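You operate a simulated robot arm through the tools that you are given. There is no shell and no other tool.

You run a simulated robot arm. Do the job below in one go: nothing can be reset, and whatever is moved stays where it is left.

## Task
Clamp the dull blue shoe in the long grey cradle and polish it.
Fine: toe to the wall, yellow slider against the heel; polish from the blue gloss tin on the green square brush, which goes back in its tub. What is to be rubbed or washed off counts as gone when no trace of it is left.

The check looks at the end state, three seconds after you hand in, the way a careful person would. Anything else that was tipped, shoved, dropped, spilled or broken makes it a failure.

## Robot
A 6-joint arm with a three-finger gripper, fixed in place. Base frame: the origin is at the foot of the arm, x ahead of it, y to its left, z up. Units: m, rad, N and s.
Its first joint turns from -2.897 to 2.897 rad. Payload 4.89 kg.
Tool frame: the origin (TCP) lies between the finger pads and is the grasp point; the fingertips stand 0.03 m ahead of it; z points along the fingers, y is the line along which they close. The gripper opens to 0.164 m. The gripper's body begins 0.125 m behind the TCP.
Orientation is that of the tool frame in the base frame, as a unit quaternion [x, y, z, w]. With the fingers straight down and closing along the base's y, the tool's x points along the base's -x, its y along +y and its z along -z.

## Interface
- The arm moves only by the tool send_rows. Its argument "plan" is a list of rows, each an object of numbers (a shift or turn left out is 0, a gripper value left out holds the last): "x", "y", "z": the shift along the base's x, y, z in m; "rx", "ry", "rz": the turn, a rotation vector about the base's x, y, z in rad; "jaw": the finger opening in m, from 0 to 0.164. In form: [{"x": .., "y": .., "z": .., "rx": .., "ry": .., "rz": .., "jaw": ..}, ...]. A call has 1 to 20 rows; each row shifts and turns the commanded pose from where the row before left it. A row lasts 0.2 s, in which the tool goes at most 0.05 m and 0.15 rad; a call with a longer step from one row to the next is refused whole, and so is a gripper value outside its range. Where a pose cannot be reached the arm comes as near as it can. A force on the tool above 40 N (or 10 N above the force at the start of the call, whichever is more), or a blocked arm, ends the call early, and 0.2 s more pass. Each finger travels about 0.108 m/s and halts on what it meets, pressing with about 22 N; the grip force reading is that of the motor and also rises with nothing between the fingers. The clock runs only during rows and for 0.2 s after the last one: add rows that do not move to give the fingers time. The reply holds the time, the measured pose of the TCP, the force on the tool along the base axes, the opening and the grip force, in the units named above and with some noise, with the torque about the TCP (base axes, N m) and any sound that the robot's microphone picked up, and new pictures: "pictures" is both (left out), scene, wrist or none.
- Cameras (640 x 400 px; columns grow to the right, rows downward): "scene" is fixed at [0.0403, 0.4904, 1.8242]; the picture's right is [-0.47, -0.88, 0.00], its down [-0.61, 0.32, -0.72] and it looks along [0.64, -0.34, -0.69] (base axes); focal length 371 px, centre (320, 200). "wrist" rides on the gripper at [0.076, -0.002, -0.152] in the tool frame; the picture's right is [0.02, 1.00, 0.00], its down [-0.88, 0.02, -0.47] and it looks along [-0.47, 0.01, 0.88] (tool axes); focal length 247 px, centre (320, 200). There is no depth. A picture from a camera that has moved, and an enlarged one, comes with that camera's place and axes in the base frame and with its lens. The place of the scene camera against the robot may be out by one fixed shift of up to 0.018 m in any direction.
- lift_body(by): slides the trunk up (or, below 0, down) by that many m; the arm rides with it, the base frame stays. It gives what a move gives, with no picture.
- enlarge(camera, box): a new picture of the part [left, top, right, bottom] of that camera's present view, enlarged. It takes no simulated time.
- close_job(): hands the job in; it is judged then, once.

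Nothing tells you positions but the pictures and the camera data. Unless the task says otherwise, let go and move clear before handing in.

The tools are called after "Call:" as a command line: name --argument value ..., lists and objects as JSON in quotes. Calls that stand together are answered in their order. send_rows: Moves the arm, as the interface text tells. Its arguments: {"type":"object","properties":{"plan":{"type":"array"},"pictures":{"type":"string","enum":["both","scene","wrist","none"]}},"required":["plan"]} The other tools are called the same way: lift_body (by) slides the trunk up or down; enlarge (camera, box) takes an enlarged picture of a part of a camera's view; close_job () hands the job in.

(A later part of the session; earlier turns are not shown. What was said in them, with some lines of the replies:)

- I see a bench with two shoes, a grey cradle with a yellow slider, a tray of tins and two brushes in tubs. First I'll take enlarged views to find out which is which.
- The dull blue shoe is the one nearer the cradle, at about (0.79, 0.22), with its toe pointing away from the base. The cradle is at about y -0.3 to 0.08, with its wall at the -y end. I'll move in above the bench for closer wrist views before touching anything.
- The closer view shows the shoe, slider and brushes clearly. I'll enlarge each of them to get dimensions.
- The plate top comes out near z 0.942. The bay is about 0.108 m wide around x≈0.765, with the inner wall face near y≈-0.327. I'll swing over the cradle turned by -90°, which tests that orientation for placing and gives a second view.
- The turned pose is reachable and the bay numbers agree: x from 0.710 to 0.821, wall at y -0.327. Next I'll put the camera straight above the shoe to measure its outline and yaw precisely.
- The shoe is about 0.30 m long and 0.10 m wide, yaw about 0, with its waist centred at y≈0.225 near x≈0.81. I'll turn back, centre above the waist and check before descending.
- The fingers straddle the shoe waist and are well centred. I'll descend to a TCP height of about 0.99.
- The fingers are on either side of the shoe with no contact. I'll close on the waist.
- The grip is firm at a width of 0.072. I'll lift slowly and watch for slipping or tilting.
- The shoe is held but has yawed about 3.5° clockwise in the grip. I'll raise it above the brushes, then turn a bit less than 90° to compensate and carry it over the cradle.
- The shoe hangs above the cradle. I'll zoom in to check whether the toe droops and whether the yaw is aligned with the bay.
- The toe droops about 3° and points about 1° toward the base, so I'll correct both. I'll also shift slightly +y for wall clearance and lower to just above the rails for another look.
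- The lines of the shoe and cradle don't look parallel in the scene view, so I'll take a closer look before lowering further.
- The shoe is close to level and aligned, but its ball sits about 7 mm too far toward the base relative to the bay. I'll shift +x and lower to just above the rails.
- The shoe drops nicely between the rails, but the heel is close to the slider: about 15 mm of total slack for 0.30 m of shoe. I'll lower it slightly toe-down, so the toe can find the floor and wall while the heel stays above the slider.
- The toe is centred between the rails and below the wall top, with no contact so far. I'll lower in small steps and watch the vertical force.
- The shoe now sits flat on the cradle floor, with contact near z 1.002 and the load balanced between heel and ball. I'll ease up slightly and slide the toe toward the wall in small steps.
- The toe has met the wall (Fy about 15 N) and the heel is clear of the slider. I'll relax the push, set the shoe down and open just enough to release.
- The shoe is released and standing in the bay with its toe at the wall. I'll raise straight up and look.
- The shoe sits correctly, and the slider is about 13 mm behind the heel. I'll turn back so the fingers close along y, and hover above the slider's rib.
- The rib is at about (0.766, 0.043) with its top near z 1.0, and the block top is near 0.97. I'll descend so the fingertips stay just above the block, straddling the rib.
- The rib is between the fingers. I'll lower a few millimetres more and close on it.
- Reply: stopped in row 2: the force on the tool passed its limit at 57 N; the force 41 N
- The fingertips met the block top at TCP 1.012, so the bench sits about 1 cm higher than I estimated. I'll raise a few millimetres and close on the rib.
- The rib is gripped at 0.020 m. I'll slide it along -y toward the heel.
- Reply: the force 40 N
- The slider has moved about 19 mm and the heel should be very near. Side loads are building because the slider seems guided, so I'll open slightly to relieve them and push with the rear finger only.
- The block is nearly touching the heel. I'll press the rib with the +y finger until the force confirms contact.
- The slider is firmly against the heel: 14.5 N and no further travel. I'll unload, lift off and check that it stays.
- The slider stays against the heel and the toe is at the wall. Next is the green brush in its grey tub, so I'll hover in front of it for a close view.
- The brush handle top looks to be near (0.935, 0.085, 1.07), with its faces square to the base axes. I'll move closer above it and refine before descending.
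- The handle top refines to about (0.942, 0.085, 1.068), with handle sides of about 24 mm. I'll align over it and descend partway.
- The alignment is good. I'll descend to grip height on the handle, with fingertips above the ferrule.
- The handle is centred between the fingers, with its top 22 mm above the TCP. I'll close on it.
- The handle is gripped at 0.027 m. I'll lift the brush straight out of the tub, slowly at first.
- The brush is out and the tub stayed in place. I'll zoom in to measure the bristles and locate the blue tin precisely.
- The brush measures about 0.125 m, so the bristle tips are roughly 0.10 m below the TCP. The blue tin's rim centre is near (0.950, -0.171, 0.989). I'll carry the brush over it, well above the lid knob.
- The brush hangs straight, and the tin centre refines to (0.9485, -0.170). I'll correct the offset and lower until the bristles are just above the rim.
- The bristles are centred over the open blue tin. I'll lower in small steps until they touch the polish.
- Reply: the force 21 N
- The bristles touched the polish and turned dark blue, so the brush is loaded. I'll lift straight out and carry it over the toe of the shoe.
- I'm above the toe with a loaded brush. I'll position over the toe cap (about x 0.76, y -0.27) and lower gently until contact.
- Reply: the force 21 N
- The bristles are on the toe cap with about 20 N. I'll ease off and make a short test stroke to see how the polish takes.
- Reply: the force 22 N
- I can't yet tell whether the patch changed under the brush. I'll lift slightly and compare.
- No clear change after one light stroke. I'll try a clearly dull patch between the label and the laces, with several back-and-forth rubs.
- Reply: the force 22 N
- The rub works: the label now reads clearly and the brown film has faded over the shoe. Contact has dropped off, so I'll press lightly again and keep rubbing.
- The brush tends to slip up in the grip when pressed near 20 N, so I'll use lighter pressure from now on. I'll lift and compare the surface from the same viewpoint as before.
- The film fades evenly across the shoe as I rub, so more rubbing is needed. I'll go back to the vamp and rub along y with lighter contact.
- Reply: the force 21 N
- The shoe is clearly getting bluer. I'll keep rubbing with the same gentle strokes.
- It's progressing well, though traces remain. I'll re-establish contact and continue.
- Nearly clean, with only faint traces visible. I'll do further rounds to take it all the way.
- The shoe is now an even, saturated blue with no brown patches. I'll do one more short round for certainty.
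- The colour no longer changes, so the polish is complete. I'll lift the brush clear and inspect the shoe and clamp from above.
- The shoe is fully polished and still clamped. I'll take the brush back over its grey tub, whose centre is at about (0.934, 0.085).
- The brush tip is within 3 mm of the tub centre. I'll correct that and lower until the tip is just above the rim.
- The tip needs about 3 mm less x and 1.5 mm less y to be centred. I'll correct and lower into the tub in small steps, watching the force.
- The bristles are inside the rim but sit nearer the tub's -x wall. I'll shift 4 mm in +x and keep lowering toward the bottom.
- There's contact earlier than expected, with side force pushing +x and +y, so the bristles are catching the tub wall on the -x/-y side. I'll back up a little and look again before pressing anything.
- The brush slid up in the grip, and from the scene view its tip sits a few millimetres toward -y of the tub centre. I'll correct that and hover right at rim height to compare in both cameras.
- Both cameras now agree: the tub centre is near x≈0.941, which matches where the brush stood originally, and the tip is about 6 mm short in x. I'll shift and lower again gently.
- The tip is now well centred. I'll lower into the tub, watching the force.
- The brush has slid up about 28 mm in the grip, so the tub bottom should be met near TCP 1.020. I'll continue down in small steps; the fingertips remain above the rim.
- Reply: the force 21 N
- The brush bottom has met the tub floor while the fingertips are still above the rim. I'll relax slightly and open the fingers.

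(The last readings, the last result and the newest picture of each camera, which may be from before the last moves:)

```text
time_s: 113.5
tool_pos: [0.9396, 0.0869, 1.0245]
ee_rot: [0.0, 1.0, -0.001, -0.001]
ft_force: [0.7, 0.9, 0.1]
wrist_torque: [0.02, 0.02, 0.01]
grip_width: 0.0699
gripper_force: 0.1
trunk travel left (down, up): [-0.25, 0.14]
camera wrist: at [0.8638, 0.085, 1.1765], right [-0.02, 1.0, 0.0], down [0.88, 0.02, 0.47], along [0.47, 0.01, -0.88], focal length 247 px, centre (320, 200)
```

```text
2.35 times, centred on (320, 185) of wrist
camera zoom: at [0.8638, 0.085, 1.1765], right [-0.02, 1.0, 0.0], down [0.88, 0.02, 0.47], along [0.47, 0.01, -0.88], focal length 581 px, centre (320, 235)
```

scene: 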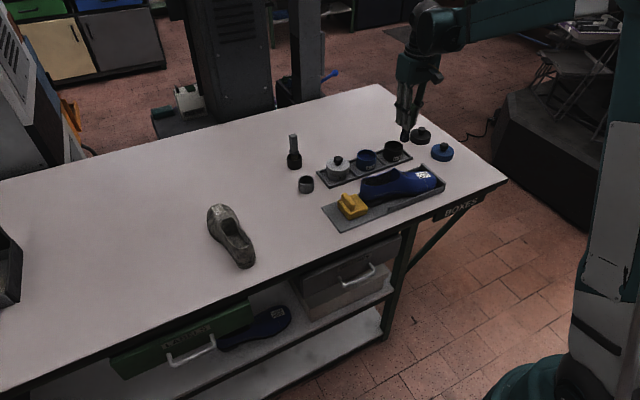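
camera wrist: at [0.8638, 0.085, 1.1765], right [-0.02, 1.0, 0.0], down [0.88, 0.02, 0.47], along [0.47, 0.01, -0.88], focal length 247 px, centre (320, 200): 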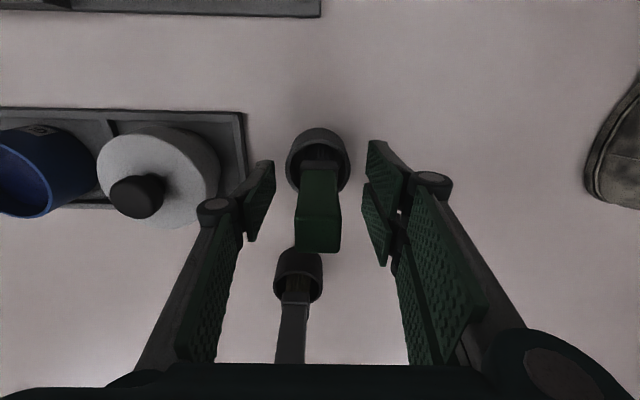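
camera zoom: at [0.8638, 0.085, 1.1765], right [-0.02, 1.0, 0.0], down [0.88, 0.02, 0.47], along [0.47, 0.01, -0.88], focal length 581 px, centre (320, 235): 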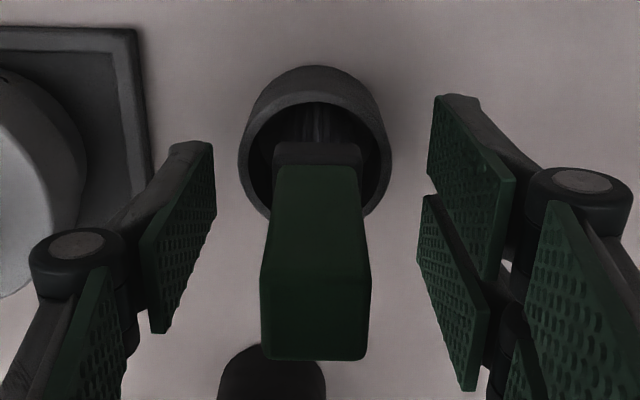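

The brush stands upright in its tub. I'll raise straight up and clear, then inspect everything.

Call:
send_rows --plan '[{"z": 0.015}, {"z": 0.03}, {"z": 0.04}, {"z": 0.045}, {"z": 0.045}, {"z": 0.03}, {"x": -0.04}, {"x": -0.04}, {"x": -0.04}, {"x": -0.04, "z": 0.01}, {}]' --pictures "both"

Call:
enlarge --camera "scene" --box '[280, 120, 460, 230]'

Call:
enlarge --camera "scene" --box '[335, 170, 395, 225]'

Call:
enlarge --camera "scene" --box '[270, 130, 330, 200]'

```text
time_s: 115.9
tool_pos: [0.7795, 0.0839, 1.2371]
ee_rot: [-0.001, 1.0, -0.001, -0.002]
ft_force: [-0.8, -0.6, 0.7]
wrist_torque: [0.0, -0.2, 0.01]
grip_width: 0.0702
gripper_force: 0.1
trunk travel left (down, up): [-0.25, 0.14]
camera wrist: at [0.7036, 0.082, 1.3886], right [-0.02, 1.0, 0.0], down [0.88, 0.02, 0.47], along [0.47, 0.01, -0.88], focal length 247 px, centre (320, 200)
```

scene: 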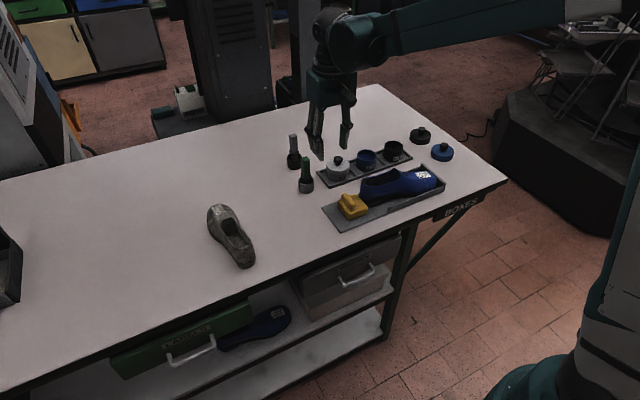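
wrist: 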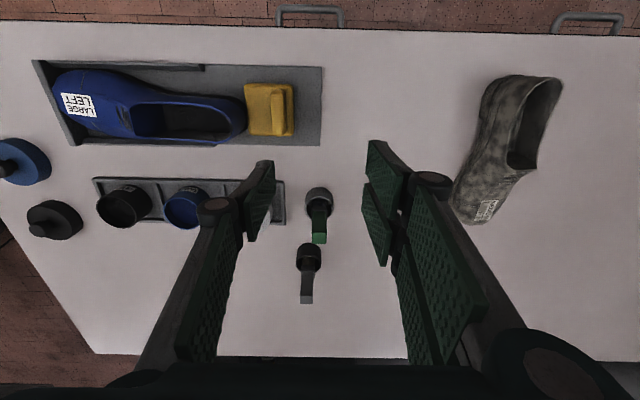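

```text
3.56 times, centred on (370, 175) of scene
camera zoom: at [0.0403, 0.4904, 1.8242], right [-0.47, -0.88, 0.0], down [-0.61, 0.32, -0.72], along [0.64, -0.34, -0.69], focal length 1319 px, centre (142, 289)
```

zoom: 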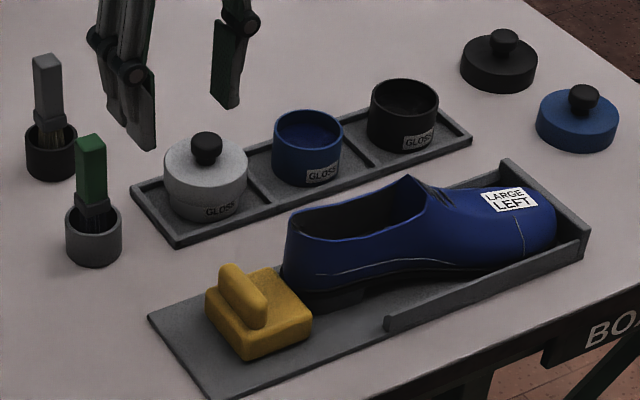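

```text
7.27 times, centred on (365, 198) of scene
camera zoom: at [0.0403, 0.4904, 1.8242], right [-0.47, -0.88, 0.0], down [-0.61, 0.32, -0.72], along [0.64, -0.34, -0.69], focal length 2698 px, centre (-7, 218)
```

zoom: 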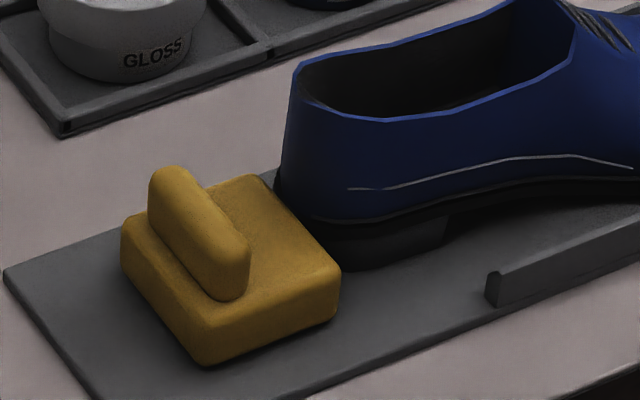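

```text
5.71 times, centred on (300, 165) of scene
camera zoom: at [0.0403, 0.4904, 1.8242], right [-0.47, -0.88, 0.0], down [-0.61, 0.32, -0.72], along [0.64, -0.34, -0.69], focal length 2120 px, centre (434, 400)
```

zoom: 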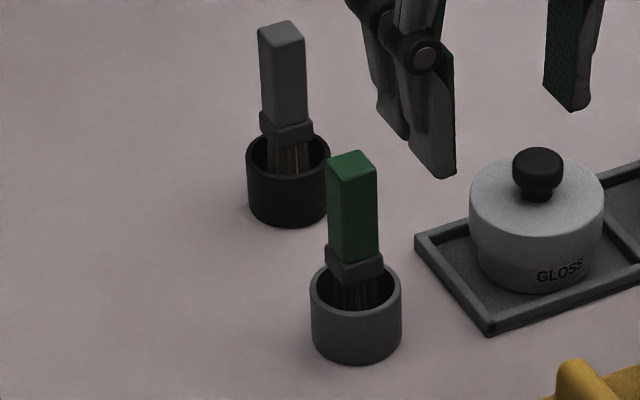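

The brush is back and nothing else has moved. I'll look straight down on the slider/heel and toe/wall contacts to verify the clamp after all the rubbing.

Call:
send_rows --plan '[{"x": 0.014, "y": -0.04}, {"x": 0.014, "y": -0.04}, {"x": 0.014, "y": -0.04}, {"x": 0.014, "y": -0.01}, {}]' --pictures "wrist"

Call:
enlarge --camera "wrist" --box '[260, 20, 400, 130]'

Call:
enlarge --camera "wrist" --box '[60, 20, 260, 140]'

```text
time_s: 117.1
tool_pos: [0.8335, -0.0431, 1.2385]
ee_rot: [0.0, 1.0, -0.001, -0.002]
ft_force: [-0.1, -0.7, -0.2]
wrist_torque: [0.06, 0.06, 0.01]
grip_width: 0.0702
gripper_force: 0.1
trunk travel left (down, up): [-0.25, 0.14]
camera wrist: at [0.7582, -0.0451, 1.3906], right [-0.02, 1.0, 0.0], down [0.88, 0.02, 0.47], along [0.47, 0.01, -0.88], focal length 247 px, centre (320, 200)
```

wrist: 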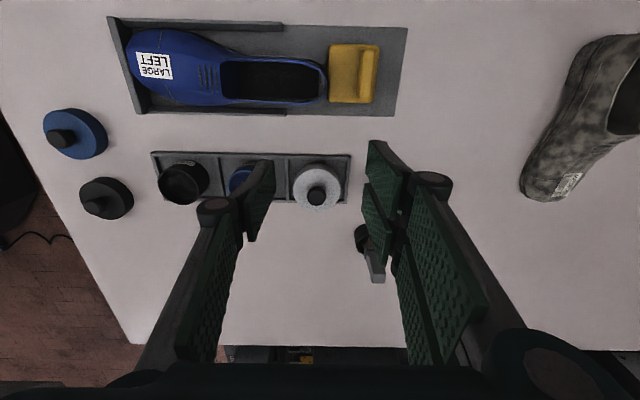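

```text
3.64 times, centred on (330, 75) of wrist
camera zoom: at [0.7582, -0.0451, 1.3906], right [-0.02, 1.0, 0.0], down [0.88, 0.02, 0.47], along [0.47, 0.01, -0.88], focal length 898 px, centre (284, 654)
```

zoom: 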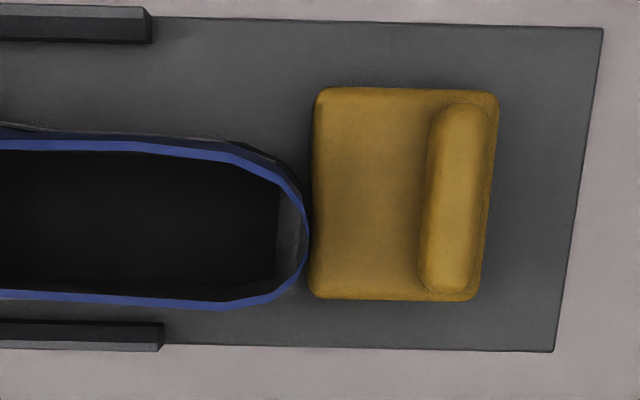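

```text
3.20 times, centred on (160, 80) of wrist
camera zoom: at [0.7582, -0.0451, 1.3906], right [-0.02, 1.0, 0.0], down [0.88, 0.02, 0.47], along [0.47, 0.01, -0.88], focal length 790 px, centre (832, 584)
```

zoom: 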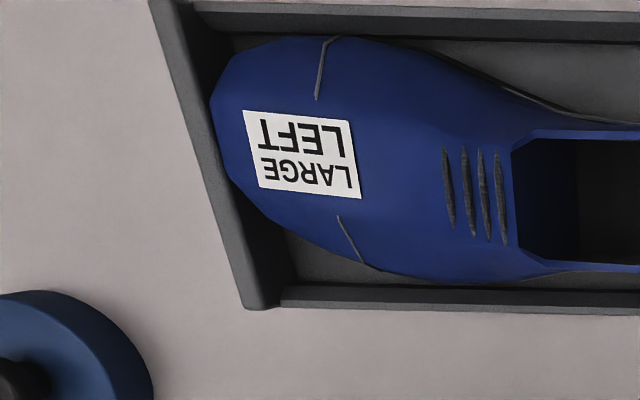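

The shoe appears snug: the heel edge meets the slider and the toe is at the wall. To be sure the clamp is tight after the rubbing, I'll give the slider one gentle push from behind with closed fingers.

Call:
send_rows --plan '[{"x": -0.022, "y": 0.035, "jaw": 0.0}, {"x": -0.022, "y": 0.035}, {"x": -0.0225, "y": 0.035, "z": -0.01}, {"z": -0.04}, {"z": -0.04}, {"z": -0.04}, {"z": -0.04}, {"z": -0.03}, {}]' --pictures "wrist"

Call:
enlarge --camera "scene" --box '[315, 150, 395, 235]'

```text
time_s: 119.1
tool_pos: [0.7679, 0.0633, 1.0371]
ee_rot: [0.0, 1.0, 0.0, -0.001]
ft_force: [0.4, 0.3, -0.4]
wrist_torque: [-0.02, 0.06, 0.03]
grip_width: 0.0001
gripper_force: 21.8
trunk travel left (down, up): [-0.25, 0.14]
camera wrist: at [0.6934, 0.0595, 1.1895], right [-0.02, 1.0, 0.0], down [0.88, 0.02, 0.47], along [0.47, 0.01, -0.88], focal length 247 px, centre (320, 200)
```

wrist: 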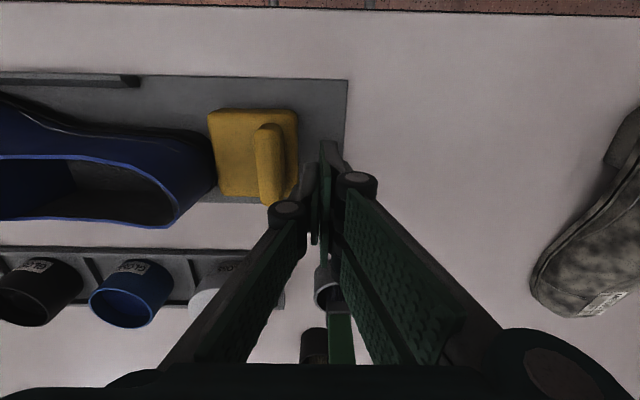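

```text
4.71 times, centred on (355, 192) of scene
camera zoom: at [0.0403, 0.4904, 1.8242], right [-0.47, -0.88, 0.0], down [-0.61, 0.32, -0.72], along [0.64, -0.34, -0.69], focal length 1746 px, centre (155, 235)
```

zoom: 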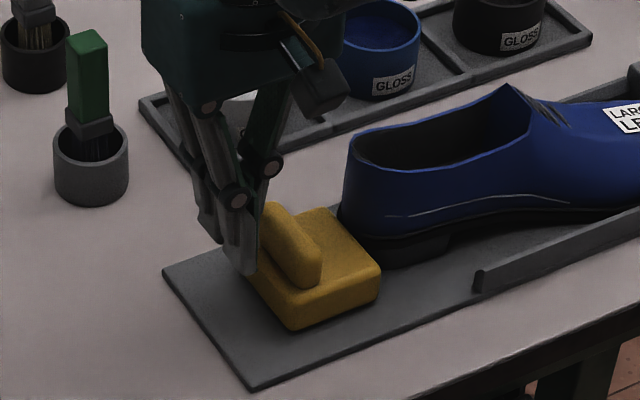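

The closed fingers are behind the block. I'll lower to push on its rear face, then ease toward the heel.

Call:
send_rows --plan '[{"z": -0.015}, {"z": -0.015}, {"z": -0.006}, {}]' --pictures "none"

Call:
send_rows --plan '[{"y": -0.004}, {"y": -0.003}, {}]' --pictures "none"

```text
time_s: 120.1
tool_pos: [0.7684, 0.061, 1.0016]
ee_rot: [0.001, 1.0, 0.0, -0.002]
ft_force: [-0.1, 0.2, 0.1]
wrist_torque: [0.0, 0.05, -0.01]
grip_width: 0.0
gripper_force: 22.2
trunk travel left (down, up): [-0.25, 0.14]
```

```text
time_s: 120.9
tool_pos: [0.7686, 0.0541, 1.0032]
ee_rot: [0.001, 1.0, -0.001, -0.001]
ft_force: [-0.5, 0.2, -0.6]
wrist_torque: [0.0, 0.01, -0.03]
grip_width: 0.0001
gripper_force: 21.8
trunk travel left (down, up): [-0.25, 0.14]
```

Call:
send_rows --plan '[{"y": -0.0015}, {"y": -0.0015}, {}]' --pictures "none"

```text
time_s: 121.7
tool_pos: [0.7689, 0.052, 1.0041]
ee_rot: [0.001, 1.0, 0.0, -0.002]
ft_force: [-1.2, 4.3, -2.4]
wrist_torque: [0.13, 0.01, -0.05]
grip_width: 0.0001
gripper_force: 21.9
trunk travel left (down, up): [-0.25, 0.14]
```

Call:
send_rows --plan '[{"y": -0.001}, {"y": -0.001}, {}]' --pictures "none"

```text
time_s: 122.5
tool_pos: [0.7692, 0.0503, 1.0041]
ee_rot: [-0.001, 1.0, -0.001, -0.002]
ft_force: [-7.6, 27.7, -11.3]
wrist_torque: [0.7, 0.08, -0.24]
grip_width: 0.0002
gripper_force: 22.0
trunk travel left (down, up): [-0.25, 0.14]
```

The push meets a solid stop at about 28 N with practically no travel, so the clamp is tight. I'll back off, rise and retreat clear.

Call:
send_rows --plan '[{"y": 0.004}, {"y": 0.008}, {"z": 0.03}, {"z": 0.045}, {"z": 0.045}, {"z": 0.045}, {"z": 0.03}, {"x": -0.045, "z": 0.01}, {"x": -0.045, "z": 0.01}, {"x": -0.045, "z": 0.01}, {"x": -0.045, "z": 0.01}, {}]' --pictures "both"

Call:
enlarge --camera "scene" --box '[280, 120, 460, 230]'

Call:
enlarge --camera "scene" --box '[335, 150, 455, 225]'

Call:
enlarge --camera "wrist" --box '[80, 120, 400, 300]'

```text
time_s: 125.1
tool_pos: [0.5896, 0.0608, 1.2371]
ee_rot: [0.0, 1.0, -0.001, -0.002]
ft_force: [-1.0, -0.1, 1.0]
wrist_torque: [0.0, -0.24, 0.0]
grip_width: 0.0
gripper_force: 22.4
trunk travel left (down, up): [-0.25, 0.14]
camera wrist: at [0.5142, 0.0592, 1.3888], right [-0.02, 1.0, 0.0], down [0.88, 0.02, 0.47], along [0.47, 0.01, -0.88], focal length 247 px, centre (320, 200)
```

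scene: 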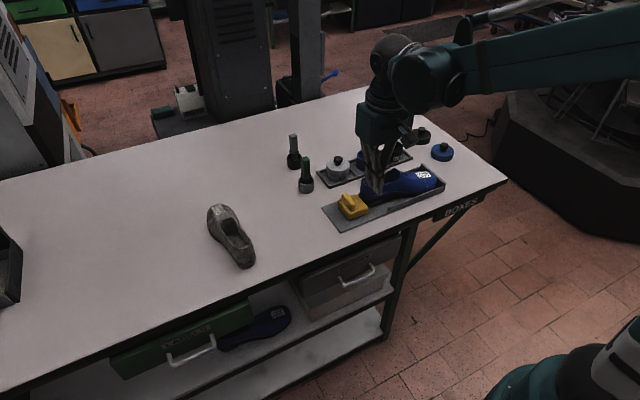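
wrist: 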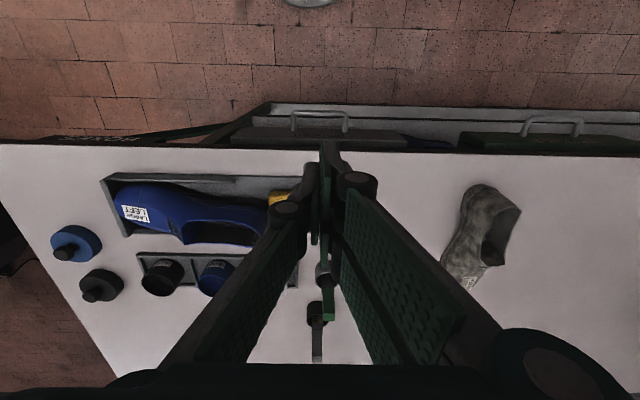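

```text
3.56 times, centred on (370, 175) of scene
camera zoom: at [0.0403, 0.4904, 1.8242], right [-0.47, -0.88, 0.0], down [-0.61, 0.32, -0.72], along [0.64, -0.34, -0.69], focal length 1319 px, centre (142, 289)
```

zoom: 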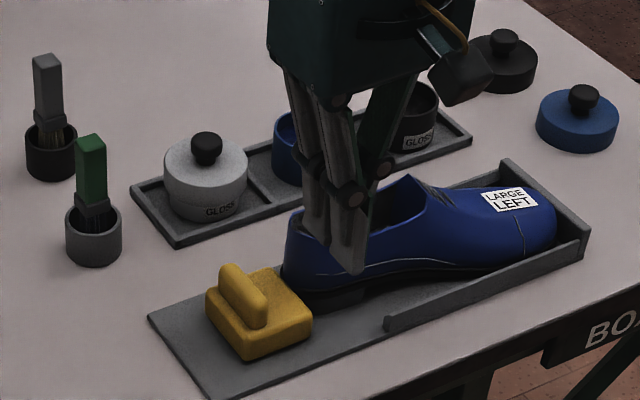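

```text
5.33 times, centred on (395, 188) of scene
camera zoom: at [0.0403, 0.4904, 1.8242], right [-0.47, -0.88, 0.0], down [-0.61, 0.32, -0.72], along [0.64, -0.34, -0.69], focal length 1979 px, centre (-80, 267)
```

zoom: 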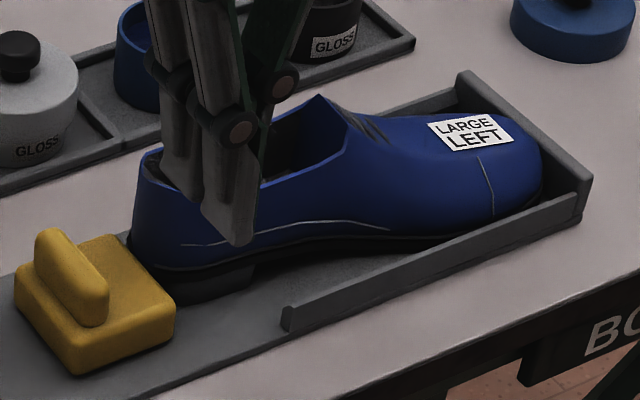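

```text
2.00 times, centred on (240, 210) of wrist
camera zoom: at [0.5142, 0.0592, 1.3888], right [-0.02, 1.0, 0.0], down [0.88, 0.02, 0.47], along [0.47, 0.01, -0.88], focal length 494 px, centre (480, 180)
```

zoom: 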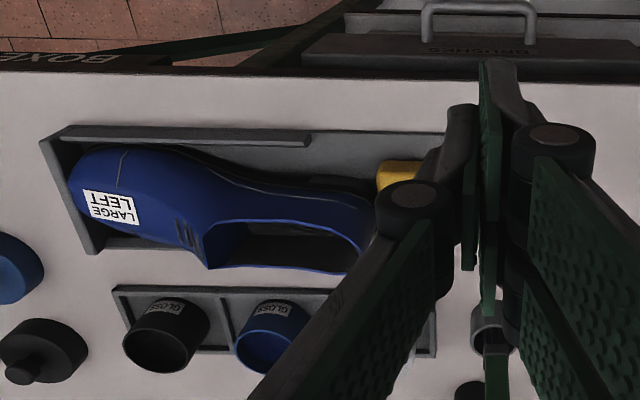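

The polished blue shoe is clamped with its toe at the wall and the yellow slider tight against the heel. The green brush stands in its tub, everything else is untouched and the arm is clear, so I'm handing the job in.

Call:
close_job

```text
The job is handed in.
```

I've clamped and polished the dull blue shoe and handed the job in; I haven't seen the result of the check.

- **Clamp:** the toe is at the wall of the grey cradle and the yellow slider is against the heel. A last push on the slider met a solid stop at about 28 N with almost no travel, so it stayed tight through the rubbing.
- **Polish:** I loaded the green brush from the blue gloss tin and rubbed until the colour stopped changing. The shoe is an even blue with no brown traces in either camera's view.
- **Brush:** it is standing upright in its grey tub. On the first try the bristles caught the tub's rim; I re-centred and set it down on the second, and the tub did not visibly move.
- **Slider:** while closing on the slider's handle, the fingertips pressed down on its block at up to 57 N for a moment. I saw no damage or shift from it.

The other shoe, the other brush, the tins and the lids look undisturbed, and the arm is clear of the bench items.
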